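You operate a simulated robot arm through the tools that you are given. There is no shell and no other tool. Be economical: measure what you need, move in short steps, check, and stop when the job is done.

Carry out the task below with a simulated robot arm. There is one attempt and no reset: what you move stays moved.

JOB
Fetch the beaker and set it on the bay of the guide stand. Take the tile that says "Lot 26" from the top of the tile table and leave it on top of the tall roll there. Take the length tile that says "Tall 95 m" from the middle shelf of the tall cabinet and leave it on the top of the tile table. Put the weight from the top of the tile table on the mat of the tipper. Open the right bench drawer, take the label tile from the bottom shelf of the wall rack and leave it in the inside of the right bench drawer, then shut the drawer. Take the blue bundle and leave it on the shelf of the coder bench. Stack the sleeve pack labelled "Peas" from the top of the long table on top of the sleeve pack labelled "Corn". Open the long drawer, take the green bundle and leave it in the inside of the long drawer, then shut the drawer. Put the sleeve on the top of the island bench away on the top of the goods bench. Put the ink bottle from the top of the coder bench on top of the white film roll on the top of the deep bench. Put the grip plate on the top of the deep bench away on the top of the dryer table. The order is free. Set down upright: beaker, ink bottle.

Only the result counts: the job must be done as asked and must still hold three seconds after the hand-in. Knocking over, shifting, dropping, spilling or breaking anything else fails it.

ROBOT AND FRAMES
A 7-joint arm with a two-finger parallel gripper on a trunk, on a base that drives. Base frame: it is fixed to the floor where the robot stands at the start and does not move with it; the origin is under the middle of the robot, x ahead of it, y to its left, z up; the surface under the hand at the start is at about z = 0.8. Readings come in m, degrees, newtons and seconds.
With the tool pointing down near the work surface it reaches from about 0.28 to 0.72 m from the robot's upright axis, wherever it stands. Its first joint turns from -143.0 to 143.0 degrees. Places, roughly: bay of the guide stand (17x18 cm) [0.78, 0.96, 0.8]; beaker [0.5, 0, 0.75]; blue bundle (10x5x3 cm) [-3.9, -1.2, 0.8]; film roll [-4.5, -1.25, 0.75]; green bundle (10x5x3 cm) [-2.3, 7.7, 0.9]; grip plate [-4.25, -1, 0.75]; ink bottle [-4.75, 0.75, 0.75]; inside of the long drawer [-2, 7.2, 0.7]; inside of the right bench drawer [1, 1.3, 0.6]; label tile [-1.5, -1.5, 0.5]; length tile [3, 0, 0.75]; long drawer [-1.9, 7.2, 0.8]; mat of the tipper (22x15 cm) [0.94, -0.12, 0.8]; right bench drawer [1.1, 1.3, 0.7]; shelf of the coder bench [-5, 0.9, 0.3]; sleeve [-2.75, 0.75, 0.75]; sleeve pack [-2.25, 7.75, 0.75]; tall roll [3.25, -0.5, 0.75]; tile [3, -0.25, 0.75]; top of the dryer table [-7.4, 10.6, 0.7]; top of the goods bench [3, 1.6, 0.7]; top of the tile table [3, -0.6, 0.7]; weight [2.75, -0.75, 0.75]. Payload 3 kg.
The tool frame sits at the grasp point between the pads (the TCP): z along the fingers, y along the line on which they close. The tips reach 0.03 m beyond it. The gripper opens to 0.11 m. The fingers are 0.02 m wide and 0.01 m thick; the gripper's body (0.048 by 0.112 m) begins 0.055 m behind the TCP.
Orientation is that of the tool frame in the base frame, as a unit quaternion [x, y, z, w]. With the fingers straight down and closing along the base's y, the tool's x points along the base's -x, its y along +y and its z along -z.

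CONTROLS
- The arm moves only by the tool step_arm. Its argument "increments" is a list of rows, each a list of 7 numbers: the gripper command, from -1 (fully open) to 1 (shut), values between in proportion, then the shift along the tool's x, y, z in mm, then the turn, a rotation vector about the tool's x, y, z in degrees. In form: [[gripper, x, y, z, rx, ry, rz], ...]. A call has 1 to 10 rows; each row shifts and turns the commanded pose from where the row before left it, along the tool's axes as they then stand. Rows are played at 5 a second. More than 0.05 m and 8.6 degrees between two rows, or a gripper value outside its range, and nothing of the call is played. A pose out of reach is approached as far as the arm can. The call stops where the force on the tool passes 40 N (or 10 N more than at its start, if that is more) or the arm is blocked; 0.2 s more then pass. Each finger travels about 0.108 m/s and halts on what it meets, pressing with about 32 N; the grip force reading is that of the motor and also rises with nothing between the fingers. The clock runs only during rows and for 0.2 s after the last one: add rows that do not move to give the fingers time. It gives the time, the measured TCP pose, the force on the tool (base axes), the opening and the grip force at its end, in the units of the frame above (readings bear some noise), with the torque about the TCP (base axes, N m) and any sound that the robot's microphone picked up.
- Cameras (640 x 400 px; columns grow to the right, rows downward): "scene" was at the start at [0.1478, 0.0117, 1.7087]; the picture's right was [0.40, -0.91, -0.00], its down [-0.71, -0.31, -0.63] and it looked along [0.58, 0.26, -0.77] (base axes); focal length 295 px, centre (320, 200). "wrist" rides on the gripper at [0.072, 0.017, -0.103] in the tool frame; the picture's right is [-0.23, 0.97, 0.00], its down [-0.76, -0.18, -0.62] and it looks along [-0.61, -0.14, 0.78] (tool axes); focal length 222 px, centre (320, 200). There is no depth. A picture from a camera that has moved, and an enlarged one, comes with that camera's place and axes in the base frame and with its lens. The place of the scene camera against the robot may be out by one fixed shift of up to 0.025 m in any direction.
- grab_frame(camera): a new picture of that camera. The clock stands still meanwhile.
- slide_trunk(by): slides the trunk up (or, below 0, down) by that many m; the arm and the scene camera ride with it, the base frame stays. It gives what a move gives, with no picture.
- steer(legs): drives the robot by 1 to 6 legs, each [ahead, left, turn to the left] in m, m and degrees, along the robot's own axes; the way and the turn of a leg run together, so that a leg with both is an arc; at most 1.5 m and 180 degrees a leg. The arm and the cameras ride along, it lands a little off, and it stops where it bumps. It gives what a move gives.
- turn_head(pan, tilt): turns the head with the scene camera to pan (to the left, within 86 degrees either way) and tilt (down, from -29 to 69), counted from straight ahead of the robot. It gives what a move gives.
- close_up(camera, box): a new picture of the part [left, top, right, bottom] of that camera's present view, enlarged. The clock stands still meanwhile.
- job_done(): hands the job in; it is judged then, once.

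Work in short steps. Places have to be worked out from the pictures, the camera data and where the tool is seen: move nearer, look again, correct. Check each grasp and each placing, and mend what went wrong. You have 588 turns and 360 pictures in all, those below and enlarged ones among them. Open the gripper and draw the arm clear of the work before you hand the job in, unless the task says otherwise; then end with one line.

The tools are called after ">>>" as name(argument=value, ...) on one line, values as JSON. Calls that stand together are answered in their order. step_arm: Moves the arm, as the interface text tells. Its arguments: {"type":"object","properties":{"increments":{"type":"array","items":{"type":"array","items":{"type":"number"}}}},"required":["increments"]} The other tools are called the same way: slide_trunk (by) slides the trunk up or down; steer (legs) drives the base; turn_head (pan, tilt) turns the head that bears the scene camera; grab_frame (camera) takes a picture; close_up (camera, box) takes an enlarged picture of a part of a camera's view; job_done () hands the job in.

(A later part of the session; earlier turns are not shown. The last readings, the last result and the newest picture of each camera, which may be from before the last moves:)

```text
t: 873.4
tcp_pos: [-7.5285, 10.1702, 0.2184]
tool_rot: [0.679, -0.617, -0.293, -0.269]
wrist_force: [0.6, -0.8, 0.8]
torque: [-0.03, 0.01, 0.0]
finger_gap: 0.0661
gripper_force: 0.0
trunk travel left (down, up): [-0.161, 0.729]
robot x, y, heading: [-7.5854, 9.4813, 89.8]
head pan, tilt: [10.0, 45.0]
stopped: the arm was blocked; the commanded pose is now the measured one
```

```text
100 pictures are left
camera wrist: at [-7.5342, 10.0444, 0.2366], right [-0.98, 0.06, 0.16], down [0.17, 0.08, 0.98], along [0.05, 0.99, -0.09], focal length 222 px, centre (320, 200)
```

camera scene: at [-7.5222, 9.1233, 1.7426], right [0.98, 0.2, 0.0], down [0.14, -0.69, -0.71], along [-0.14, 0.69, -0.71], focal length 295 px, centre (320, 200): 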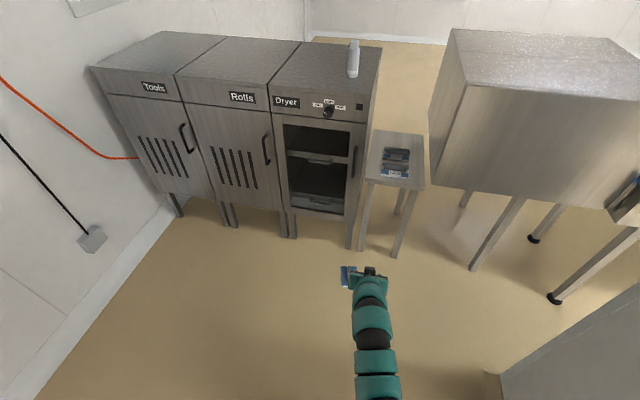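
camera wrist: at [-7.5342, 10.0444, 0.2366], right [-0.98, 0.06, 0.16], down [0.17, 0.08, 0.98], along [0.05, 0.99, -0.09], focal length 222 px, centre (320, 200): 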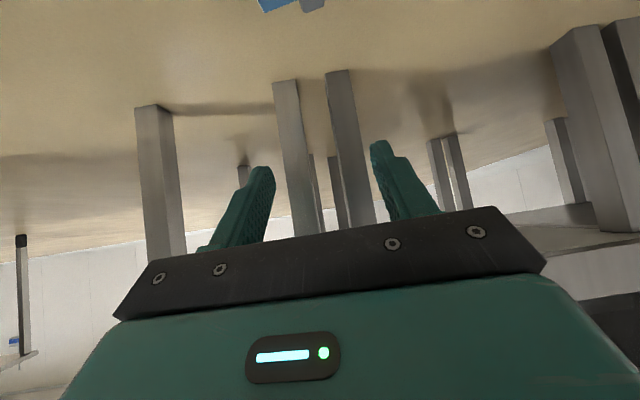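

The arm hit something when lowering further. I raise the trunk a bit and instead bring the hand down and in with the arm.

>>> slide_trunk(by=0.12)

>>> step_arm(increments=[[-0.2, 39, 0, 5, 0, 0, 0], [-0.2, 39, 0, 5, 0, 0, 0], [-0.2, 39, 0, 5, 0, 0, 0], [-0.2, 39, 0, 5, 0, 0, 0], [-0.2, 39, 0, 5, 0, 0, 0], [-0.2, 39, 0, 5, 0, 0, 0], [-0.2, 39, 0, 5, 0, 0, 0], [-0.2, 0, 0, 0, 0, 0, 0]])

>>> grab_frame(camera="wrist")

```text
t: 874.9
tcp_pos: [-7.5288, 10.1665, 0.3342]
tool_rot: [0.681, -0.617, -0.291, -0.265]
wrist_force: [-0.1, -0.1, 0.0]
torque: [0.0, 0.02, 0.04]
finger_gap: 0.0659
gripper_force: 0.1
trunk travel left (down, up): [-0.281, 0.609]
robot x, y, heading: [-7.5844, 9.4831, 89.7]
head pan, tilt: [10.0, 45.0]
```

```text
t: 876.7
tcp_pos: [-7.5073, 10.0192, 0.1236]
tool_rot: [0.677, -0.617, -0.295, -0.272]
wrist_force: [-0.1, 0.3, 0.0]
torque: [-0.03, 0.04, 0.02]
finger_gap: 0.066
gripper_force: 0.1
trunk travel left (down, up): [-0.281, 0.609]
robot x, y, heading: [-7.5853, 9.4854, 89.7]
head pan, tilt: [10.0, 45.0]
```

```text
99 pictures are left
camera wrist: at [-7.5134, 9.8921, 0.1392], right [-0.98, 0.06, 0.16], down [0.17, 0.07, 0.98], along [0.05, 1.0, -0.08], focal length 222 px, centre (320, 200)
```

wrist: 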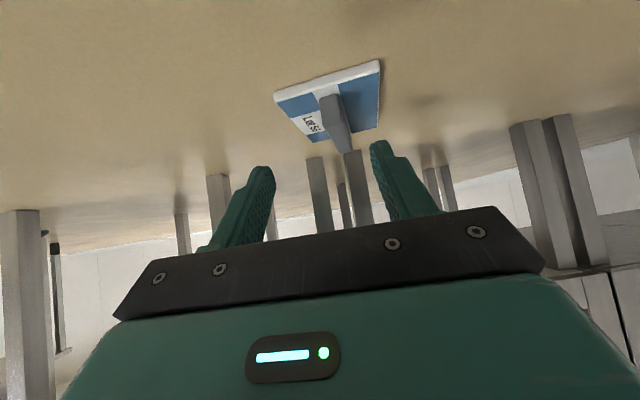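

I drive 0.115 ahead and slightly left, then lower with the arm.

>>> steer(legs=[[0.115, 0.027, 0]])

>>> step_arm(increments=[[-0.2, 20, 0, 20, 0, 0, 0], [-0.2, 12, 0, 12, 0, 0, 0], [-0.2, 0, 0, 0, 0, 0, 0]])

>>> grab_frame(camera="wrist")

```text
t: 877.9
tcp_pos: [-7.5347, 10.128, 0.1217]
tool_rot: [0.677, -0.617, -0.295, -0.271]
wrist_force: [-0.5, 0.2, 0.4]
torque: [0.02, 0.01, 0.0]
finger_gap: 0.0663
gripper_force: 0.1
trunk travel left (down, up): [-0.281, 0.609]
robot x, y, heading: [-7.6114, 9.5898, 89.6]
head pan, tilt: [10.0, 45.0]
```

```text
t: 878.7
tcp_pos: [-7.5354, 10.1339, 0.0766]
tool_rot: [0.678, -0.616, -0.295, -0.272]
wrist_force: [0.1, -0.9, 0.4]
torque: [0.04, 0.01, 0.0]
finger_gap: 0.0658
gripper_force: 0.1
trunk travel left (down, up): [-0.281, 0.609]
robot x, y, heading: [-7.611, 9.5937, 90.1]
head pan, tilt: [10.0, 45.0]
```

```text
98 pictures are left
camera wrist: at [-7.5407, 10.0074, 0.0932], right [-0.98, 0.06, 0.16], down [0.17, 0.07, 0.98], along [0.05, 1.0, -0.08], focal length 222 px, centre (320, 200)
```

wrist: 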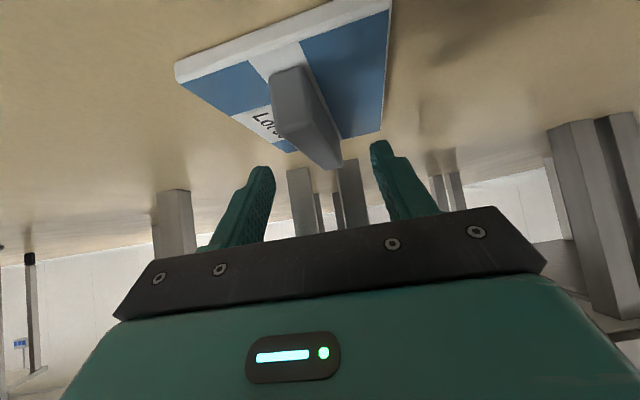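

Bar centre ≈(−7.544, 10.163). I trim and go down.

>>> step_arm(increments=[[-0.2, 8, 6, 12, -2, 0, -2], [-0.2, 8, 0, 11, 0, 0, 0], [-0.2, 0, 0, 0, 0, 0, 0]])

>>> step_arm(increments=[[-0.2, 3, 0, 4, 0, 0, 0], [-0.2, 0, 0, 0, 0, 0, 0]])

>>> grab_frame(camera="wrist")

```text
t: 879.5
tcp_pos: [-7.5383, 10.1274, 0.0465]
tool_rot: [0.696, -0.6, -0.296, -0.261]
wrist_force: [-0.3, 0.4, 0.7]
torque: [0.05, -0.01, -0.01]
finger_gap: 0.0658
gripper_force: 0.0
out of reach, approached as far as the arm can: row 2
trunk travel left (down, up): [-0.281, 0.609]
robot x, y, heading: [-7.6152, 9.5966, 89.9]
head pan, tilt: [10.0, 45.0]
```

```text
t: 880.1
tcp_pos: [-7.5431, 10.1361, 0.0499]
tool_rot: [0.693, -0.599, -0.302, -0.265]
wrist_force: [-0.1, 0.4, 0.4]
torque: [0.01, 0.01, -0.01]
finger_gap: 0.066
gripper_force: 0.2
out of reach, approached as far as the arm can: row 1
trunk travel left (down, up): [-0.281, 0.609]
robot x, y, heading: [-7.6072, 9.5943, 89.6]
head pan, tilt: [10.0, 45.0]
```

```text
97 pictures are left
camera wrist: at [-7.5428, 10.0094, 0.0663], right [-0.99, 0.01, 0.16], down [0.16, 0.08, 0.98], along [0.0, 1.0, -0.08], focal length 222 px, centre (320, 200)
```

wrist: 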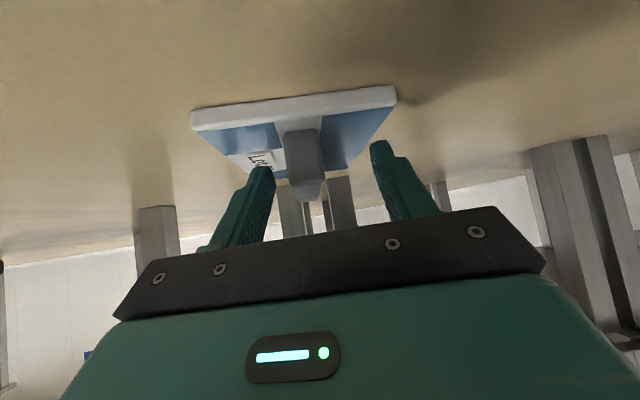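

Fingers flank the bar. I lower the trunk 7 mm and close.

>>> slide_trunk(by=-0.007)

>>> step_arm(increments=[[0.3, 0, 0, 0, 0, 0, 0], [1, 0, 0, 0, 0, 0, 0], [1, 0, 0, 0, 0, 0, 0], [1, 0, 0, 0, 0, 0, 0]])

>>> slide_trunk(by=0.1)

>>> grab_frame(camera="wrist")

```text
t: 880.6
tcp_pos: [-7.5428, 10.1361, 0.0428]
tool_rot: [0.693, -0.599, -0.302, -0.266]
wrist_force: [0.0, -0.1, -0.5]
torque: [-0.02, 0.03, -0.01]
finger_gap: 0.066
gripper_force: 0.1
trunk travel left (down, up): [-0.274, 0.616]
robot x, y, heading: [-7.6123, 9.5973, 89.6]
head pan, tilt: [10.0, 45.0]
```

```text
t: 881.6
tcp_pos: [-7.543, 10.1346, 0.0422]
tool_rot: [0.693, -0.598, -0.302, -0.265]
wrist_force: [-0.7, 0.0, 1.8]
torque: [-0.11, 0.29, 0.08]
finger_gap: 0.0216
gripper_force: 32.2
trunk travel left (down, up): [-0.274, 0.616]
robot x, y, heading: [-7.6141, 9.596, 89.6]
head pan, tilt: [10.0, 45.0]
```

```text
t: 883.0
tcp_pos: [-7.5428, 10.1361, 0.143]
tool_rot: [0.693, -0.599, -0.301, -0.265]
wrist_force: [0.1, -0.1, -2.7]
torque: [-0.13, 0.0, 0.0]
finger_gap: 0.0218
gripper_force: 31.8
trunk travel left (down, up): [-0.374, 0.516]
robot x, y, heading: [-7.6126, 9.5948, 89.7]
head pan, tilt: [10.0, 45.0]
```

```text
96 pictures are left
camera wrist: at [-7.5427, 10.0092, 0.1591], right [-0.99, 0.01, 0.16], down [0.16, 0.08, 0.98], along [0.0, 1.0, -0.08], focal length 222 px, centre (320, 200)
```

wrist: 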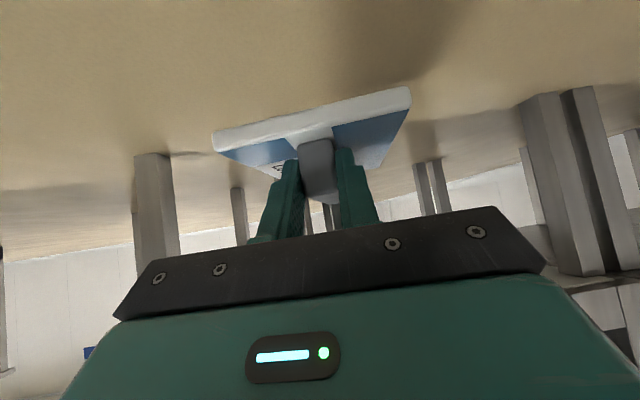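

Plate regained. I back off, raise the trunk and bring the hand up and forward.

>>> steer(legs=[[-0.3, 0, 0]])

>>> slide_trunk(by=0.4)

>>> slide_trunk(by=0.1)

>>> step_arm(increments=[[1, -36, 0, -14, 0, 0, 0], [1, -36, 0, -14, 0, 0, 0], [1, -36, 0, -14, 0, 0, 0], [1, -36, 0, -14, 0, 0, 0], [1, -36, 0, -14, 0, 0, 0], [1, -36, 0, -14, 0, 0, 0], [1, -36, 0, -14, 0, 0, 0], [1, 0, 0, 0, 0, 0, 0]])

>>> grab_frame(camera="scene")

>>> grab_frame(camera="wrist")

```text
t: 885.0
tcp_pos: [-7.5454, 9.8365, 0.141]
tool_rot: [0.694, -0.598, -0.301, -0.265]
wrist_force: [0.5, 0.0, -2.4]
torque: [-0.14, -0.03, 0.01]
finger_gap: 0.0216
gripper_force: 32.4
trunk travel left (down, up): [-0.374, 0.516]
robot x, y, heading: [-7.6112, 9.3005, 89.8]
head pan, tilt: [10.0, 45.0]
```

```text
t: 888.8
tcp_pos: [-7.545, 9.8373, 0.543]
tool_rot: [0.694, -0.597, -0.302, -0.264]
wrist_force: [-0.8, -0.2, -1.9]
torque: [-0.17, -0.02, -0.04]
finger_gap: 0.0216
gripper_force: 32.1
trunk travel left (down, up): [-0.774, 0.116]
robot x, y, heading: [-7.6096, 9.2965, 89.7]
head pan, tilt: [10.0, 45.0]
```

```text
t: 890.2
tcp_pos: [-7.5465, 9.8363, 0.6434]
tool_rot: [0.694, -0.598, -0.301, -0.265]
wrist_force: [0.0, -0.5, -2.6]
torque: [-0.18, -0.03, -0.01]
finger_gap: 0.0215
gripper_force: 32.1
trunk travel left (down, up): [-0.874, 0.016]
robot x, y, heading: [-7.6092, 9.2937, 90.3]
head pan, tilt: [10.0, 45.0]
```

```text
t: 892.0
tcp_pos: [-7.5615, 9.9351, 0.8946]
tool_rot: [0.694, -0.598, -0.301, -0.264]
wrist_force: [1.3, -0.1, -2.3]
torque: [-0.11, -0.03, -0.01]
finger_gap: 0.0215
gripper_force: 32.0
trunk travel left (down, up): [-0.874, 0.016]
robot x, y, heading: [-7.611, 9.2958, 90.1]
head pan, tilt: [10.0, 45.0]
```

```text
95 pictures are left
camera scene: at [-7.6278, 9.4369, 1.7653], right [0.98, 0.17, 0.0], down [0.12, -0.7, -0.71], along [-0.12, 0.7, -0.71], focal length 295 px, centre (320, 200)
```

scene: 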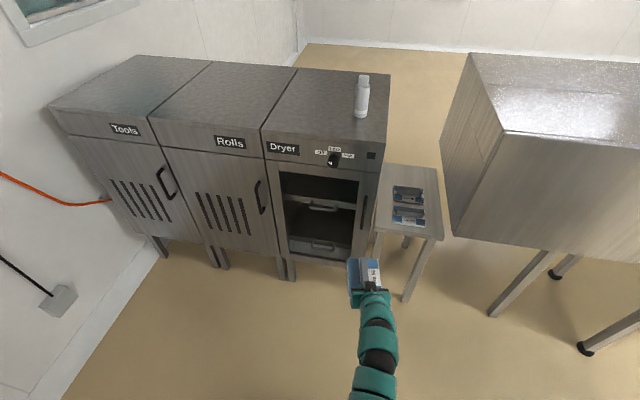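

```text
94 pictures are left
camera wrist: at [-7.5604, 9.809, 0.9123], right [-0.99, 0.01, 0.16], down [0.16, 0.08, 0.98], along [0.0, 1.0, -0.08], focal length 222 px, centre (320, 200)
```

wrist: 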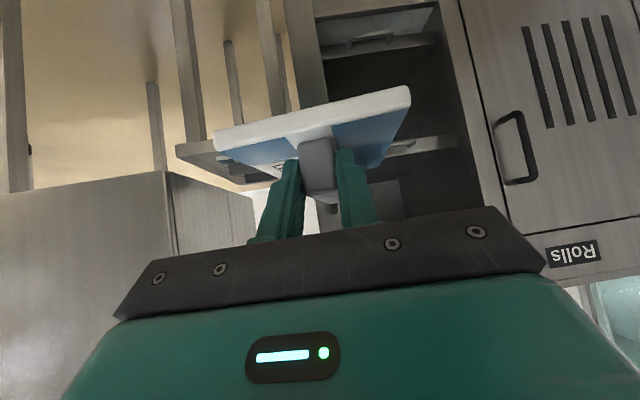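

I align the plate's yaw, move right 0.19 m, then drive ahead to the table.

>>> step_arm(increments=[[1, 0, 0, 0, 5.9, 0, 5.4], [1, 0, 0, 0, 0, 0, 0]])

>>> steer(legs=[[0, -0.19, 0], [0.63, 0, 0]])

>>> grab_frame(camera="scene")

>>> grab_frame(camera="wrist")

```text
t: 892.6
tcp_pos: [-7.5605, 9.9341, 0.894]
tool_rot: [0.65, -0.645, -0.283, -0.286]
wrist_force: [0.1, 0.0, -3.4]
torque: [-0.14, -0.01, -0.01]
finger_gap: 0.0218
gripper_force: 31.5
trunk travel left (down, up): [-0.874, 0.016]
robot x, y, heading: [-7.6113, 9.2941, 90.2]
head pan, tilt: [10.0, 45.0]
```

```text
t: 897.3
tcp_pos: [-7.3617, 10.5749, 0.8931]
tool_rot: [0.648, -0.647, -0.282, -0.287]
wrist_force: [0.0, 0.8, -2.7]
torque: [-0.14, -0.02, -0.01]
finger_gap: 0.0219
gripper_force: 31.8
trunk travel left (down, up): [-0.874, 0.016]
robot x, y, heading: [-7.416, 9.9358, 89.6]
head pan, tilt: [10.0, 45.0]
```

```text
93 pictures are left
camera scene: at [-7.4327, 10.0782, 1.7653], right [0.99, 0.16, 0.0], down [0.12, -0.7, -0.71], along [-0.12, 0.7, -0.71], focal length 295 px, centre (320, 200)
```

scene: 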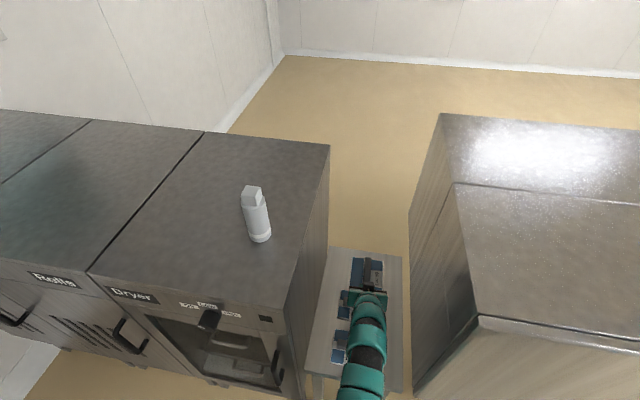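

```text
92 pictures are left
camera wrist: at [-7.3793, 10.4502, 0.9109], right [-0.97, 0.16, 0.16], down [0.17, 0.06, 0.98], along [0.15, 0.99, -0.08], focal length 222 px, centre (320, 200)
```

wrist: 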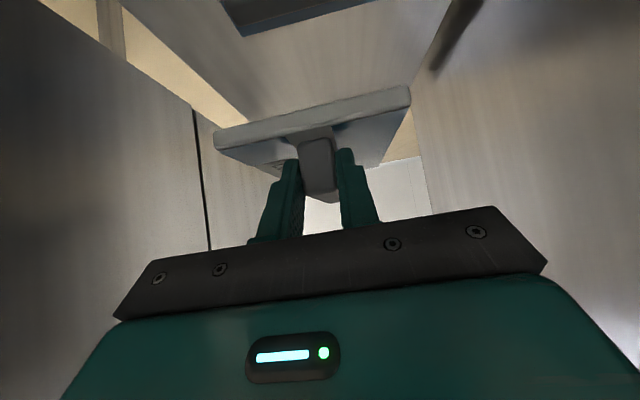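

I drive 6 cm more and extend 7 cm, then check from the wrist.

>>> steer(legs=[[0.06, 0, 0]])

>>> step_arm(increments=[[1, -25, 2, 27, 0, 0, 0], [1, -25, 2, 27, 0, 0, 0], [1, 0, 0, 0, 0, 0, 0]])

>>> grab_frame(camera="wrist")

>>> close_up(camera="scene", box=[280, 220, 460, 400])

```text
t: 898.3
tcp_pos: [-7.3614, 10.6365, 0.8935]
tool_rot: [0.648, -0.648, -0.281, -0.286]
wrist_force: [1.0, 0.9, -2.6]
torque: [-0.1, 0.0, 0.02]
finger_gap: 0.0216
gripper_force: 32.0
trunk travel left (down, up): [-0.874, 0.016]
robot x, y, heading: [-7.4214, 9.9959, 89.6]
head pan, tilt: [10.0, 45.0]
```

```text
t: 899.1
tcp_pos: [-7.3619, 10.7055, 0.8963]
tool_rot: [0.648, -0.647, -0.281, -0.286]
wrist_force: [0.7, -0.6, -1.4]
torque: [-0.16, 0.0, 0.03]
finger_gap: 0.0217
gripper_force: 31.9
trunk travel left (down, up): [-0.874, 0.016]
robot x, y, heading: [-7.4185, 9.9929, 89.6]
head pan, tilt: [10.0, 45.0]
```

```text
91 pictures are left
camera wrist: at [-7.3803, 10.581, 0.9127], right [-0.97, 0.16, 0.16], down [0.17, 0.06, 0.98], along [0.15, 0.99, -0.08], focal length 222 px, centre (320, 200)
```

wrist: 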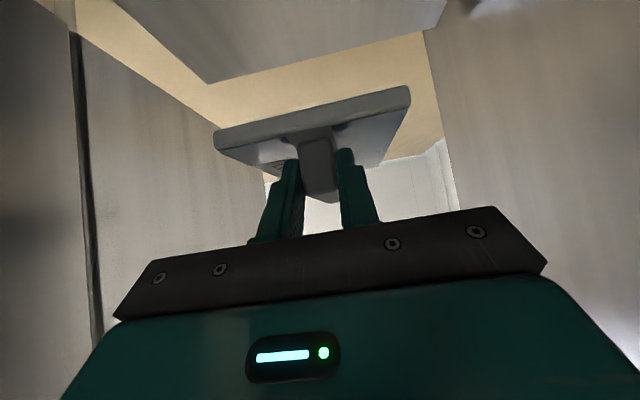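

```text
2.22 times, centred on (370, 310) of scene
camera zoom: at [-7.4323, 10.1376, 1.7654], right [0.99, 0.16, 0.0], down [0.12, -0.7, -0.71], along [-0.12, 0.7, -0.71], focal length 655 px, centre (209, -44)
```

zoom: 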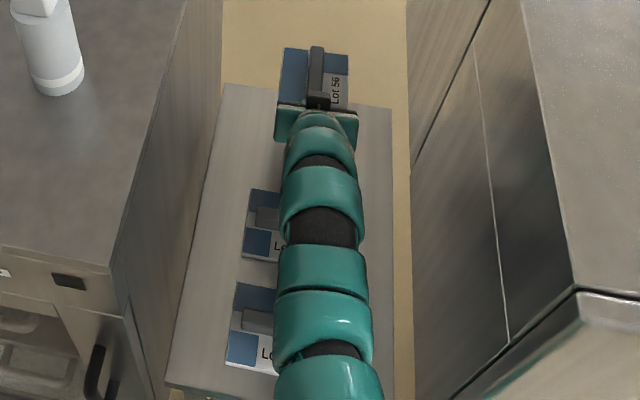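

Position is right (back edge at y≈10.857). The arm is straight in the gap. I lower stepwise.

>>> slide_trunk(by=-0.06)

>>> slide_trunk(by=-0.05)

>>> grab_frame(camera="wrist")

```text
t: 900.1
tcp_pos: [-7.3625, 10.7069, 0.8362]
tool_rot: [0.648, -0.647, -0.282, -0.286]
wrist_force: [0.8, 0.2, -2.6]
torque: [-0.13, 0.05, -0.01]
finger_gap: 0.022
gripper_force: 32.2
trunk travel left (down, up): [-0.814, 0.076]
robot x, y, heading: [-7.4188, 9.9993, 89.6]
head pan, tilt: [10.0, 45.0]
```

```text
t: 901.0
tcp_pos: [-7.3623, 10.7066, 0.7856]
tool_rot: [0.648, -0.647, -0.282, -0.287]
wrist_force: [-0.6, -0.5, -2.5]
torque: [-0.14, -0.03, -0.02]
finger_gap: 0.0218
gripper_force: 32.0
trunk travel left (down, up): [-0.764, 0.126]
robot x, y, heading: [-7.4135, 9.9951, 89.5]
head pan, tilt: [10.0, 45.0]
```

```text
89 pictures are left
camera wrist: at [-7.3804, 10.5813, 0.8028], right [-0.97, 0.16, 0.16], down [0.17, 0.06, 0.98], along [0.15, 0.99, -0.08], focal length 222 px, centre (320, 200)
```

wrist: 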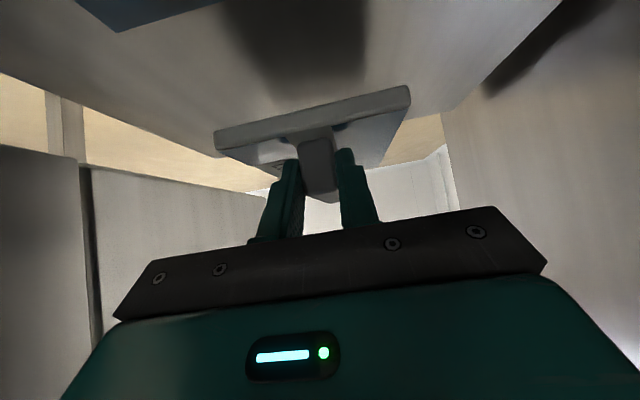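

Clear of the other plate. Continue down.

>>> slide_trunk(by=-0.03)

>>> slide_trunk(by=-0.006)

```text
t: 901.7
tcp_pos: [-7.3624, 10.7071, 0.7563]
tool_rot: [-0.647, 0.648, 0.281, 0.287]
wrist_force: [-0.6, -0.3, -3.2]
torque: [-0.14, 0.0, -0.02]
finger_gap: 0.0216
gripper_force: 31.8
trunk travel left (down, up): [-0.734, 0.156]
robot x, y, heading: [-7.4162, 9.9968, 89.6]
head pan, tilt: [10.0, 45.0]
```

```text
t: 902.3
tcp_pos: [-7.3628, 10.7055, 0.7498]
tool_rot: [-0.647, 0.648, 0.282, 0.288]
wrist_force: [-0.4, 0.7, -1.9]
torque: [-0.16, 0.02, -0.01]
finger_gap: 0.0216
gripper_force: 32.0
trunk travel left (down, up): [-0.728, 0.162]
robot x, y, heading: [-7.4172, 9.9969, 89.5]
head pan, tilt: [10.0, 45.0]
```

>>> slide_trunk(by=-0.006)

>>> slide_trunk(by=-0.004)

```text
t: 902.8
tcp_pos: [-7.3625, 10.7056, 0.7448]
tool_rot: [0.648, -0.647, -0.282, -0.287]
wrist_force: [-0.3, -0.5, -2.2]
torque: [-0.11, 0.03, 0.0]
finger_gap: 0.0219
gripper_force: 32.2
trunk travel left (down, up): [-0.722, 0.168]
robot x, y, heading: [-7.417, 9.9974, 89.4]
head pan, tilt: [10.0, 45.0]
```

```text
t: 903.4
tcp_pos: [-7.3612, 10.7069, 0.7439]
tool_rot: [-0.646, 0.647, 0.283, 0.289]
wrist_force: [0.5, 0.2, 15.4]
torque: [-0.38, 0.4, 0.04]
finger_gap: 0.0216
gripper_force: 32.4
trunk travel left (down, up): [-0.718, 0.172]
robot x, y, heading: [-7.4178, 9.9929, 89.3]
head pan, tilt: [10.0, 45.0]
```

Contact (15 N). I press 2 mm more, release, and withdraw along the tool axis.

>>> slide_trunk(by=-0.001)

>>> step_arm(increments=[[0.8, 0, 0, 0, 0, 0, 0], [0.4, 0, 0, 0, 0, 0, 0], [0.0, 0, 0, 0, 0, 0, 0], [0.0, 0, 0, 0, 0, 0, 0], [0.0, 0, 0, -20, 0, 0, 0], [0.0, -5, 0, -40, 0, 0, 0], [0.0, -5, 0, -40, 0, 0, 0], [0.0, 0, 0, 0, 0, 0, 0]])

>>> grab_frame(camera="wrist")

```text
t: 903.9
tcp_pos: [-7.3619, 10.7067, 0.7436]
tool_rot: [-0.646, 0.647, 0.283, 0.289]
wrist_force: [0.3, 4.8, 24.8]
torque: [0.27, 0.41, 0.11]
finger_gap: 0.0218
gripper_force: 32.3
trunk travel left (down, up): [-0.717, 0.173]
robot x, y, heading: [-7.418, 9.9943, 89.6]
head pan, tilt: [10.0, 45.0]
```

```text
t: 905.7
tcp_pos: [-7.3608, 10.6396, 0.8163]
tool_rot: [0.648, -0.647, -0.281, -0.287]
wrist_force: [0.5, 0.1, 0.1]
torque: [0.0, 0.02, 0.0]
finger_gap: 0.0549
gripper_force: 0.0
trunk travel left (down, up): [-0.717, 0.173]
robot x, y, heading: [-7.4161, 9.9962, 89.4]
head pan, tilt: [10.0, 45.0]
```

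```text
88 pictures are left
camera wrist: at [-7.3785, 10.5146, 0.8326], right [-0.97, 0.16, 0.16], down [0.17, 0.06, 0.98], along [0.14, 0.99, -0.08], focal length 222 px, centre (320, 200)
```

wrist: 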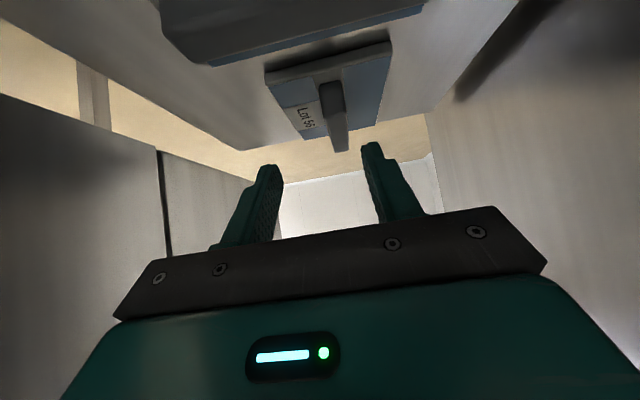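

Grip plate lies on the dryer table. Now to the long table in the north hall: I back out and drive toward it, then look.

>>> slide_trunk(by=0.12)

>>> steer(legs=[[-0.6, 0, 0], [-1.2, 0, 0], [0, 0, -90], [1.4, 0, 0], [1.4, 0, 0]])

>>> turn_head(pan=10, tilt=15)

>>> grab_frame(camera="scene")

```text
t: 907.2
tcp_pos: [-7.3607, 10.6392, 0.9362]
tool_rot: [0.648, -0.647, -0.282, -0.287]
wrist_force: [-0.2, -0.4, -0.1]
torque: [0.04, -0.01, 0.0]
finger_gap: 0.0551
gripper_force: 0.1
trunk travel left (down, up): [-0.837, 0.053]
robot x, y, heading: [-7.4217, 9.9977, 89.5]
head pan, tilt: [10.0, 45.0]
```

```text
t: 933.4
tcp_pos: [-3.9426, 8.2668, 0.9356]
tool_rot: [-0.016, 0.916, 0.003, 0.402]
wrist_force: [0.8, 0.4, 0.1]
torque: [-0.04, -0.01, 0.02]
finger_gap: 0.0549
gripper_force: 0.1
trunk travel left (down, up): [-0.837, 0.053]
robot x, y, heading: [-4.5859, 8.3035, 1.4]
head pan, tilt: [10.0, 45.0]
```

```text
t: 934.4
tcp_pos: [-3.9424, 8.2671, 0.9373]
tool_rot: [-0.016, 0.916, 0.002, 0.402]
wrist_force: [-0.2, 0.7, -0.1]
torque: [0.01, 0.0, 0.0]
finger_gap: 0.0551
gripper_force: 0.0
trunk travel left (down, up): [-0.837, 0.053]
robot x, y, heading: [-4.5859, 8.3028, 1.6]
head pan, tilt: [10.0, 15.0]
```

```text
87 pictures are left
camera scene: at [-4.4176, 8.3036, 1.7751], right [0.2, -0.98, 0.0], down [-0.25, -0.05, -0.97], along [0.95, 0.19, -0.26], focal length 295 px, centre (320, 200)
```

scene: 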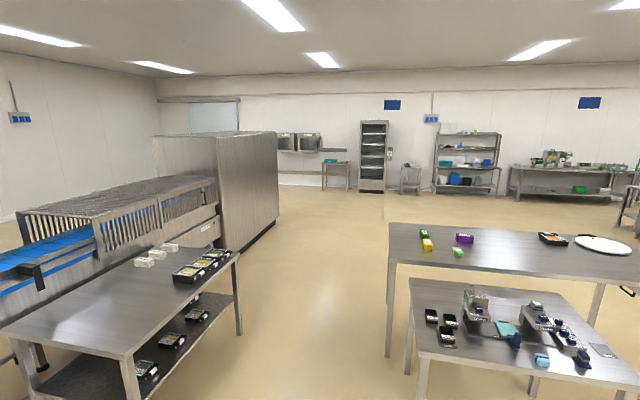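

The long table is ahead right (x≈−2.5…−1.75). I zoom on its items.

>>> close_up(camera="scene", box=[380, 210, 640, 310])

```text
2.46 times, centred on (510, 260) of scene
camera zoom: at [-4.4176, 8.3036, 1.7751], right [0.2, -0.98, 0.0], down [-0.25, -0.05, -0.97], along [0.95, 0.19, -0.26], focal length 726 px, centre (-148, 52)
```

zoom: 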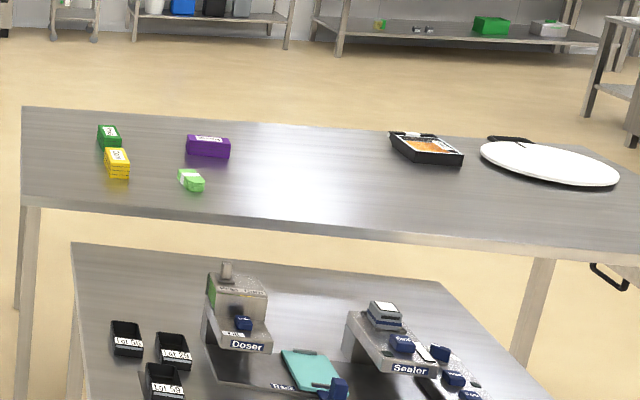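

Peas (green box) ≈(−2.09, 7.92), Corn (yellow) ≈(−2.30, 7.92), green bundle ≈(−2.36, 7.73). I go to the table's north end and face it.

>>> steer(legs=[[0.4, 0.45, -1.6], [1.1, 0, 0], [0.85, 0, 0], [0, 0, -90]])

>>> turn_head(pan=0, tilt=48)

>>> grab_frame(camera="scene")

>>> close_up(camera="scene", box=[220, 120, 440, 280])

```text
t: 951.2
tcp_pos: [-2.2128, 8.1215, 0.9353]
tool_rot: [0.632, 0.662, -0.281, 0.288]
wrist_force: [-0.3, 0.7, -0.4]
torque: [0.02, -0.03, 0.0]
finger_gap: 0.0549
gripper_force: 0.0
trunk travel left (down, up): [-0.837, 0.053]
robot x, y, heading: [-2.1856, 8.7632, -88.0]
head pan, tilt: [10.0, 15.0]
```

```text
t: 952.2
tcp_pos: [-2.2139, 8.1207, 0.9363]
tool_rot: [0.633, 0.662, -0.281, 0.288]
wrist_force: [0.2, 0.0, 0.1]
torque: [-0.01, 0.01, 0.0]
finger_gap: 0.0549
gripper_force: 0.1
trunk travel left (down, up): [-0.837, 0.053]
robot x, y, heading: [-2.1851, 8.7677, -87.9]
head pan, tilt: [0.0, 48.0]
```

```text
85 pictures are left
camera scene: at [-2.1818, 8.5875, 1.7243], right [-1.0, -0.04, 0.0], down [-0.03, 0.74, -0.67], along [0.02, -0.67, -0.74], focal length 295 px, centre (320, 200)
```

scene: 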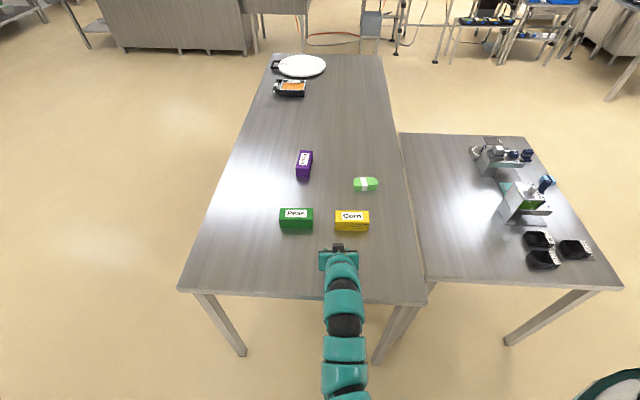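

```text
2.50 times, centred on (330, 200) of scene
camera zoom: at [-2.1818, 8.5875, 1.7243], right [-1.0, -0.04, 0.0], down [-0.03, 0.74, -0.67], along [0.02, -0.67, -0.74], focal length 737 px, centre (295, 200)
```

zoom: 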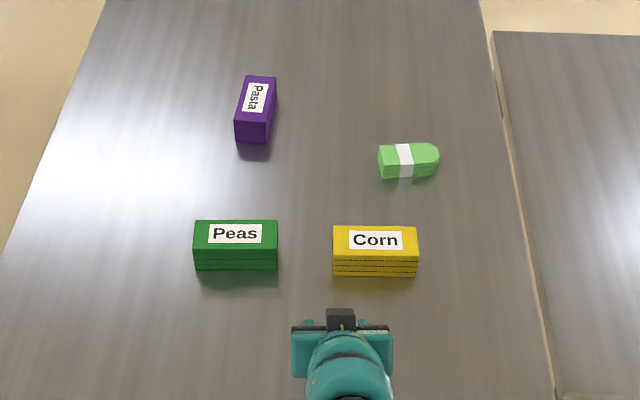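

Clear labels: Peas at ≈(−2.077, 7.946), Corn ≈(−2.276, 7.957), green bundle ≈(−2.337, 7.764), all long along x. I set the tool vertical, closing along y.

>>> step_arm(increments=[[-0.5, -10, 0, -15, 0, 7.9, 0], [-0.5, -10, 0, -15, 0, 7.9, 0], [-0.5, 0, 0, -10, 0, 7.9, 0], [-0.5, 0, 0, 0, 0, 7.9, 0], [-0.5, 0, 0, 0, 0, 7.9, 0], [-0.5, 0, 0, 0, 0, 7.8, 0], [-0.5, 0, 0, 0, 0, 0, 0]])

>>> step_arm(increments=[[-0.5, 0, 0, 0, 0, 0, 8.6], [-0.5, 0, 0, 0, 0, 0, 8.6], [-0.5, 0, 0, 0, 0, 0, 8.6], [-0.5, 0, 0, 0, 0, 0, 8.6], [-0.5, 0, 0, 0, 0, 0, 8.6], [-0.5, 0, 0, 0, 0, 0, 8.6], [-0.5, 0, 0, 0, 0, 0, 8.6], [-0.5, 0, 0, 0, 0, 0, 8.6], [-0.5, 0, 0, 0, 0, 0, 8.6], [-0.5, 0, 0, 0, 0, 0, 8.6]])

>>> steer(legs=[[0.22, 0.12, -2]])

>>> grab_frame(camera="wrist")

```text
t: 953.8
tcp_pos: [-2.2132, 8.1329, 0.9812]
tool_rot: [0.692, 0.722, -0.004, -0.003]
wrist_force: [-0.2, -0.4, -0.4]
torque: [0.0, 0.02, 0.03]
finger_gap: 0.0824
gripper_force: 0.1
trunk travel left (down, up): [-0.837, 0.053]
robot x, y, heading: [-2.1867, 8.7664, -88.0]
head pan, tilt: [0.0, 48.0]
```

```text
t: 956.0
tcp_pos: [-2.2126, 8.1313, 0.9797]
tool_rot: [0.998, 0.055, -0.004, 0.001]
wrist_force: [0.6, -0.4, 0.2]
torque: [0.03, 0.0, -0.01]
finger_gap: 0.0828
gripper_force: 0.1
trunk travel left (down, up): [-0.837, 0.053]
robot x, y, heading: [-2.1849, 8.769, -87.7]
head pan, tilt: [0.0, 48.0]
```

```text
t: 957.8
tcp_pos: [-2.1103, 7.9168, 0.9784]
tool_rot: [0.999, 0.039, -0.003, 0.001]
wrist_force: [0.6, -0.2, -0.1]
torque: [-0.01, 0.0, 0.03]
finger_gap: 0.0824
gripper_force: 0.1
trunk travel left (down, up): [-0.837, 0.053]
robot x, y, heading: [-2.0599, 8.55, -89.9]
head pan, tilt: [0.0, 48.0]
```

```text
83 pictures are left
camera wrist: at [-2.0366, 7.9056, 1.0818], right [-0.15, -0.99, 0.0], down [-0.77, 0.12, 0.63], along [-0.62, 0.09, -0.78], focal length 222 px, centre (320, 200)
```

wrist: 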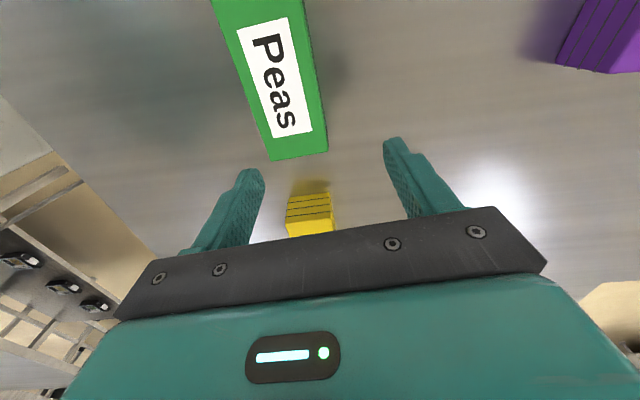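

Peas centre ≈(−2.06, 7.935). I move over it and lower.

>>> step_arm(increments=[[-0.5, 24, -9, 0, 0, 0, 0], [-0.5, 24, -9, 20, 0, 0, 0], [-0.5, 0, 0, 25, 0, 0, 0], [-0.5, 0, 0, 0, 0, 0, 0]])

>>> grab_frame(camera="wrist")

```text
t: 958.8
tcp_pos: [-2.0638, 7.9373, 0.9322]
tool_rot: [0.999, 0.038, -0.004, 0.001]
wrist_force: [-0.9, 0.2, 0.5]
torque: [-0.02, 0.04, 0.01]
finger_gap: 0.0827
gripper_force: 0.0
trunk travel left (down, up): [-0.837, 0.053]
robot x, y, heading: [-2.0653, 8.5525, -90.1]
head pan, tilt: [0.0, 48.0]
```

```text
82 pictures are left
camera wrist: at [-1.99, 7.9266, 1.0353], right [-0.15, -0.99, 0.0], down [-0.77, 0.12, 0.63], along [-0.62, 0.09, -0.78], focal length 222 px, centre (320, 200)
```

wrist: 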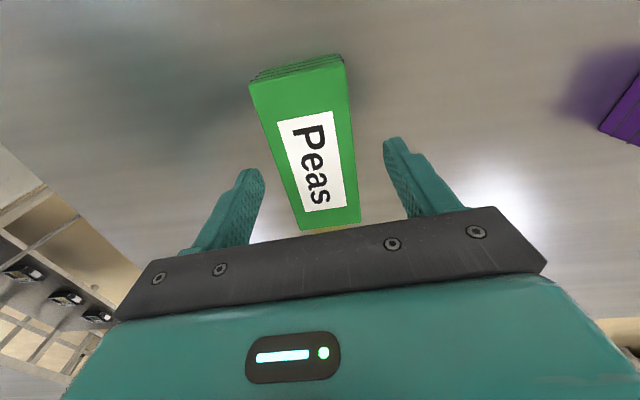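

Centred. Lower and close.

>>> step_arm(increments=[[-0.5, 0, 0, 15, 0, 0, 0], [-0.5, 0, 0, 8, 0, 0, 0], [-0.5, 0, 0, 0, 0, 0, 0]])

>>> step_arm(increments=[[-0.5, 0, 0, 5, 0, 0, 0], [-0.5, 0, 0, 0, 0, 0, 0]])

>>> step_arm(increments=[[-0.5, 0, 0, 5, 0, 0, 0], [-0.5, 0, 0, 0, 0, 0, 0]])

>>> grab_frame(camera="wrist")

```text
t: 959.6
tcp_pos: [-2.0655, 7.9374, 0.91]
tool_rot: [0.999, 0.038, -0.003, 0.001]
wrist_force: [-0.6, 0.8, 0.5]
torque: [0.01, 0.01, -0.02]
finger_gap: 0.0825
gripper_force: 0.1
trunk travel left (down, up): [-0.837, 0.053]
robot x, y, heading: [-2.0596, 8.5511, -90.1]
head pan, tilt: [0.0, 48.0]
```

```text
t: 960.2
tcp_pos: [-2.0647, 7.9374, 0.9065]
tool_rot: [0.999, 0.039, -0.003, 0.0]
wrist_force: [-1.0, -0.7, -0.8]
torque: [0.0, -0.02, 0.0]
finger_gap: 0.0825
gripper_force: 0.1
trunk travel left (down, up): [-0.837, 0.053]
robot x, y, heading: [-2.0589, 8.5528, -90.0]
head pan, tilt: [0.0, 48.0]
```

```text
t: 960.8
tcp_pos: [-2.0644, 7.9384, 0.9014]
tool_rot: [0.999, 0.038, -0.003, 0.001]
wrist_force: [0.3, -0.2, 0.4]
torque: [-0.03, 0.01, 0.02]
finger_gap: 0.0826
gripper_force: 0.0
trunk travel left (down, up): [-0.837, 0.053]
robot x, y, heading: [-2.0604, 8.55, -90.0]
head pan, tilt: [0.0, 48.0]
```

```text
81 pictures are left
camera wrist: at [-1.9906, 7.9267, 1.0038], right [-0.15, -0.99, 0.0], down [-0.77, 0.12, 0.63], along [-0.62, 0.09, -0.78], focal length 222 px, centre (320, 200)
```

wrist: 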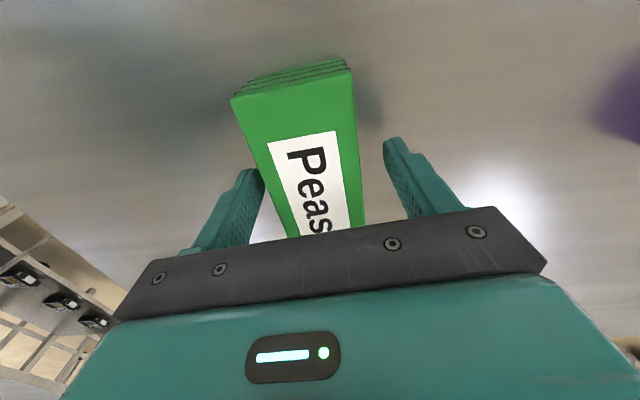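

Close and lift.

>>> step_arm(increments=[[0.0, 0, 0, 0, 0, 0, 0], [1, 0, 0, 0, 0, 0, 0], [1, 0, 0, 0, 0, 0, 0], [1, 0, 0, 0, 0, 0, 0]])

>>> step_arm(increments=[[1, 0, 0, -25, 0, 0, 0], [1, 0, 0, -30, 0, 0, 0], [1, 0, 0, -20, 0, 0, 0], [1, 0, 0, 0, 0, 0, 0]])

>>> steer(legs=[[0, -0.2, 0]])

>>> grab_frame(camera="wrist")

>>> grab_frame(camera="scene")

```text
t: 961.8
tcp_pos: [-2.0639, 7.9366, 0.9]
tool_rot: [0.999, 0.039, -0.004, 0.002]
wrist_force: [0.4, 1.0, -0.3]
torque: [0.06, 0.02, -0.07]
finger_gap: 0.0549
gripper_force: 32.0
trunk travel left (down, up): [-0.837, 0.053]
robot x, y, heading: [-2.0602, 8.551, -89.6]
head pan, tilt: [0.0, 48.0]
```

```text
t: 962.8
tcp_pos: [-2.0637, 7.9366, 0.9759]
tool_rot: [0.999, 0.038, -0.003, 0.001]
wrist_force: [0.0, 0.4, -1.6]
torque: [0.02, -0.01, 0.0]
finger_gap: 0.0551
gripper_force: 32.3
trunk travel left (down, up): [-0.837, 0.053]
robot x, y, heading: [-2.0553, 8.5516, -89.9]
head pan, tilt: [0.0, 48.0]
```

```text
t: 964.4
tcp_pos: [-2.2613, 7.9361, 0.977]
tool_rot: [0.999, 0.039, -0.003, 0.001]
wrist_force: [-0.5, 0.5, -2.3]
torque: [-0.01, -0.05, -0.01]
finger_gap: 0.0547
gripper_force: 31.9
trunk travel left (down, up): [-0.837, 0.053]
robot x, y, heading: [-2.2565, 8.5473, -90.0]
head pan, tilt: [0.0, 48.0]
```

```text
80 pictures are left
camera wrist: at [-2.1872, 7.926, 1.0788], right [-0.15, -0.99, 0.0], down [-0.77, 0.12, 0.63], along [-0.62, 0.09, -0.78], focal length 222 px, centre (320, 200)
```

wrist: 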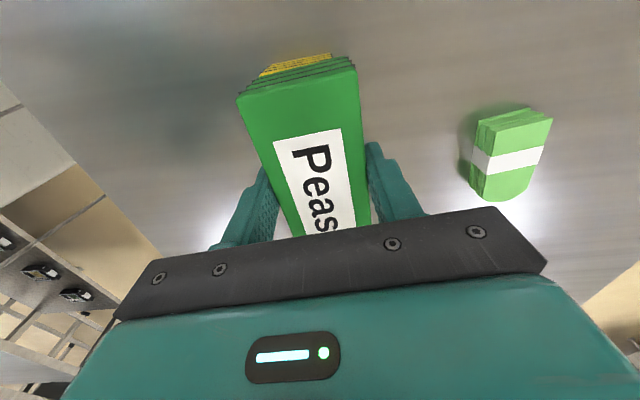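

```text
79 pictures are left
camera scene: at [-2.261, 8.3711, 1.7242], right [-1.0, 0.0, 0.0], down [0.0, 0.74, -0.67], along [0.0, -0.67, -0.74], focal length 295 px, centre (320, 200)
```

scene: 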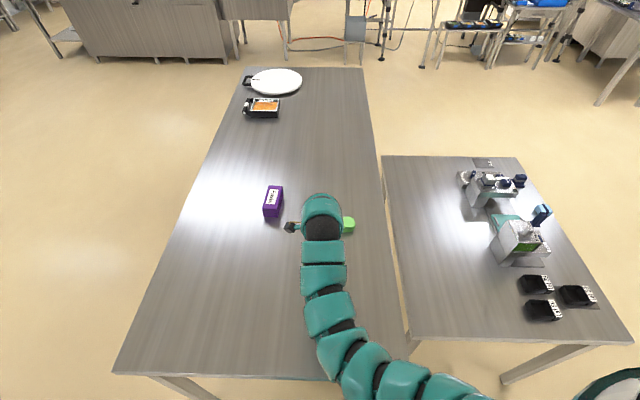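

Corn's visible end puts it at (−2.265, 7.944). I trim and lower onto it.

>>> step_arm(increments=[[1, -7, -8, 0, 0, 0, 0], [1, 0, 0, 12, 0, 0, 0], [1, 0, 0, 8, 0, 0, 0], [1, 0, 0, 0, 0, 0, 0]])

>>> step_arm(increments=[[1, 0, 0, 4, 0, 0, 0], [1, 0, 0, 4, 0, 0, 0], [1, 0, 0, 0, 0, 0, 0]])

>>> step_arm(increments=[[1, 0, 0, 4, 0, 0, 0], [1, 0, 0, 0, 0, 0, 0]])

```text
t: 965.4
tcp_pos: [-2.2685, 7.9448, 0.956]
tool_rot: [0.999, 0.039, -0.003, 0.001]
wrist_force: [0.1, -0.2, -2.1]
torque: [0.0, 0.0, 0.02]
finger_gap: 0.0547
gripper_force: 32.2
trunk travel left (down, up): [-0.837, 0.053]
robot x, y, heading: [-2.2539, 8.5495, -89.8]
head pan, tilt: [0.0, 48.0]
```

```text
t: 966.2
tcp_pos: [-2.2659, 7.9445, 0.9506]
tool_rot: [0.999, 0.04, -0.004, 0.004]
wrist_force: [0.4, -1.0, 25.4]
torque: [0.15, -0.03, -0.29]
finger_gap: 0.0547
gripper_force: 32.1
trunk travel left (down, up): [-0.837, 0.053]
robot x, y, heading: [-2.2599, 8.551, -89.9]
head pan, tilt: [0.0, 48.0]
```

```text
t: 966.8
tcp_pos: [-2.2669, 7.9449, 0.9463]
tool_rot: [0.999, 0.04, -0.004, 0.003]
wrist_force: [0.9, -2.8, 27.7]
torque: [0.02, -0.08, -0.02]
finger_gap: 0.0548
gripper_force: 32.2
trunk travel left (down, up): [-0.837, 0.053]
robot x, y, heading: [-2.2587, 8.5526, -89.9]
head pan, tilt: [0.0, 48.0]
```

Contact. Release and rise straight up.

>>> step_arm(increments=[[1, 0, 0, -2, 0, 0, 0], [0.0, 0, 0, 0, 0, 0, 0], [-0.4, 0, 0, 0, 0, 0, 0], [-0.4, 0, 0, 0, 0, 0, 0], [-0.4, 0, 0, -25, 0, 0, 0], [-0.4, 0, 0, -30, 0, 0, 0], [-0.4, 0, 0, 0, 0, 0, 0]])

>>> grab_frame(camera="wrist")

```text
t: 968.4
tcp_pos: [-2.2671, 7.9453, 1.0006]
tool_rot: [0.999, 0.039, -0.004, 0.001]
wrist_force: [-0.4, -0.4, 0.7]
torque: [0.01, -0.01, 0.01]
finger_gap: 0.0773
gripper_force: 0.0
trunk travel left (down, up): [-0.837, 0.053]
robot x, y, heading: [-2.258, 8.5477, -90.1]
head pan, tilt: [0.0, 48.0]
```

```text
78 pictures are left
camera wrist: at [-2.1937, 7.9339, 1.1036], right [-0.15, -0.99, 0.0], down [-0.77, 0.12, 0.63], along [-0.62, 0.09, -0.78], focal length 222 px, centre (320, 200)
```

wrist: 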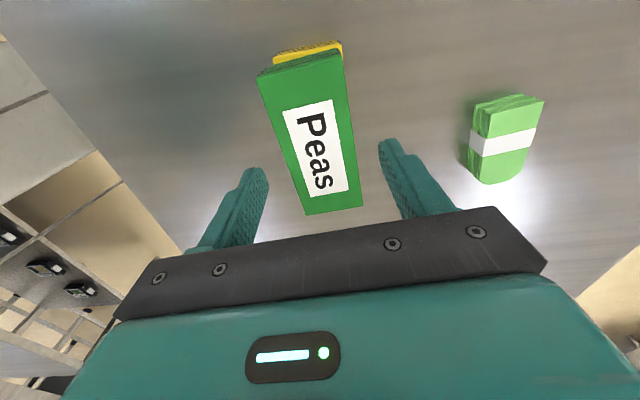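

Peas rests on Corn. Now the long drawer on the table's east side: I drive around.

>>> steer(legs=[[-0.22, 0, 0], [0, 1.3, 0], [1.0, 0, 0], [0.55, 0, 0], [0, 0, -90]])

>>> turn_head(pan=0, tilt=42)

>>> grab_frame(camera="scene")

```text
t: 987.4
tcp_pos: [-1.6149, 7.2847, 0.9996]
tool_rot: [0.716, -0.698, -0.003, -0.002]
wrist_force: [0.2, 0.5, 0.6]
torque: [0.02, 0.02, 0.06]
finger_gap: 0.0772
gripper_force: 0.0
trunk travel left (down, up): [-0.837, 0.053]
robot x, y, heading: [-1.0127, 7.2451, 177.4]
head pan, tilt: [0.0, 48.0]
```

```text
t: 988.1
tcp_pos: [-1.6162, 7.2854, 1.001]
tool_rot: [0.717, -0.698, -0.004, -0.002]
wrist_force: [1.0, 0.5, -0.7]
torque: [0.04, 0.02, -0.02]
finger_gap: 0.077
gripper_force: 0.1
trunk travel left (down, up): [-0.837, 0.053]
robot x, y, heading: [-1.0127, 7.2458, 177.1]
head pan, tilt: [0.0, 42.0]
```

```text
77 pictures are left
camera scene: at [-1.1779, 7.2323, 1.7327], right [0.05, 1.0, 0.0], down [0.67, -0.03, -0.74], along [-0.74, 0.04, -0.67], focal length 295 px, centre (320, 200)
```

scene: 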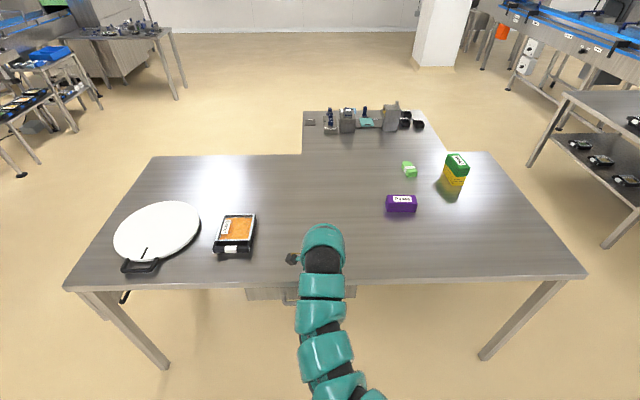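

The drawer front is under the table edge ahead. I return the gripper yaw and turn the tool level.

>>> step_arm(increments=[[-0.5, 0, 0, 0, 0, 0, -8.6], [-0.5, 0, 0, 0, 0, 0, -8.6], [-0.5, 0, 0, 0, 0, 0, -8.6], [-0.5, 0, 0, 0, 0, 0, -8.6], [-0.5, 0, 0, 0, 0, 0, -8.6], [-0.5, 0, 0, 0, 0, 0, -8.6], [-0.5, 0, 0, 0, 0, 0, -8.6], [-0.5, 0, 0, 0, 0, 0, -8.6], [-0.5, 0, 0, 0, 0, 0, -8.6], [-0.5, 0, 0, 0, 0, 0, -8.6]])

>>> steer(legs=[[-0.15, 0, 2.8]])

>>> step_arm(increments=[[-0.5, 0, 0, 0, 0, -8.5, 0], [-0.5, 0, 0, 0, 0, -8.5, 0], [-0.5, 0, 0, 0, 0, -8.5, 0], [-0.5, 0, 0, 0, 0, -8.5, 0], [-0.5, 0, 0, 0, 0, -8.5, 0], [-0.5, 0, 0, 10, 0, -8.5, 0], [-0.5, 0, 0, 10, 0, -8.5, 0], [-0.5, 0, 0, 10, 0, -8.5, 0], [-0.5, 0, 0, 10, 0, -8.5, 0], [-0.5, 0, 0, 10, 0, -8.5, 0]])

>>> slide_trunk(by=-0.2)

>>> grab_frame(camera="scene")

```text
t: 990.3
tcp_pos: [-1.616, 7.2858, 1.0003]
tool_rot: [1.0, -0.02, 0.0, -0.003]
wrist_force: [0.0, -0.1, 0.4]
torque: [0.04, 0.01, 0.01]
finger_gap: 0.0824
gripper_force: 0.0
trunk travel left (down, up): [-0.837, 0.053]
robot x, y, heading: [-1.0139, 7.2452, 177.0]
head pan, tilt: [0.0, 42.0]
```

```text
t: 991.6
tcp_pos: [-1.4658, 7.2509, 1.0011]
tool_rot: [1.0, 0.004, -0.002, -0.003]
wrist_force: [-0.4, 0.1, -0.2]
torque: [-0.03, 0.0, 0.0]
finger_gap: 0.0824
gripper_force: 0.1
trunk travel left (down, up): [-0.837, 0.053]
robot x, y, heading: [-0.8619, 7.2403, 179.7]
head pan, tilt: [0.0, 42.0]
```

```text
t: 993.9
tcp_pos: [-1.5097, 7.2516, 0.9773]
tool_rot: [0.736, 0.003, -0.677, -0.002]
wrist_force: [0.0, 0.0, 0.1]
torque: [0.01, -0.02, -0.02]
finger_gap: 0.0827
gripper_force: 0.0
trunk travel left (down, up): [-0.837, 0.053]
robot x, y, heading: [-0.8636, 7.2408, 180.0]
head pan, tilt: [0.0, 42.0]
```

```text
t: 996.0
tcp_pos: [-1.5091, 7.2513, 0.7775]
tool_rot: [0.737, 0.003, -0.676, -0.002]
wrist_force: [0.2, 1.2, 0.0]
torque: [-0.02, -0.02, -0.01]
finger_gap: 0.0826
gripper_force: 0.1
trunk travel left (down, up): [-0.637, 0.253]
robot x, y, heading: [-0.8624, 7.2385, 180.0]
head pan, tilt: [0.0, 42.0]
```

```text
76 pictures are left
camera scene: at [-1.0276, 7.2205, 1.5327], right [0.0, 1.0, 0.0], down [0.67, 0.0, -0.74], along [-0.74, 0.0, -0.67], focal length 295 px, centre (320, 200)
```

scene: 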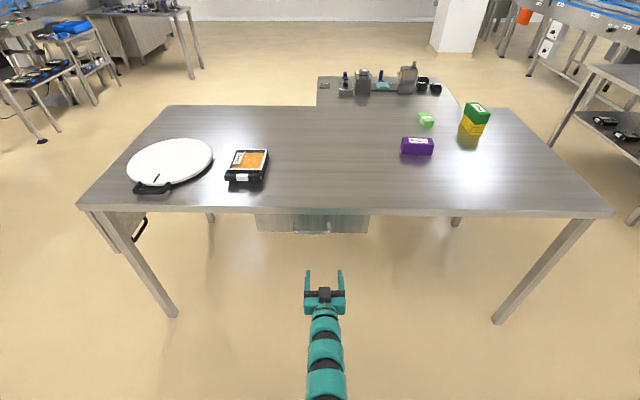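

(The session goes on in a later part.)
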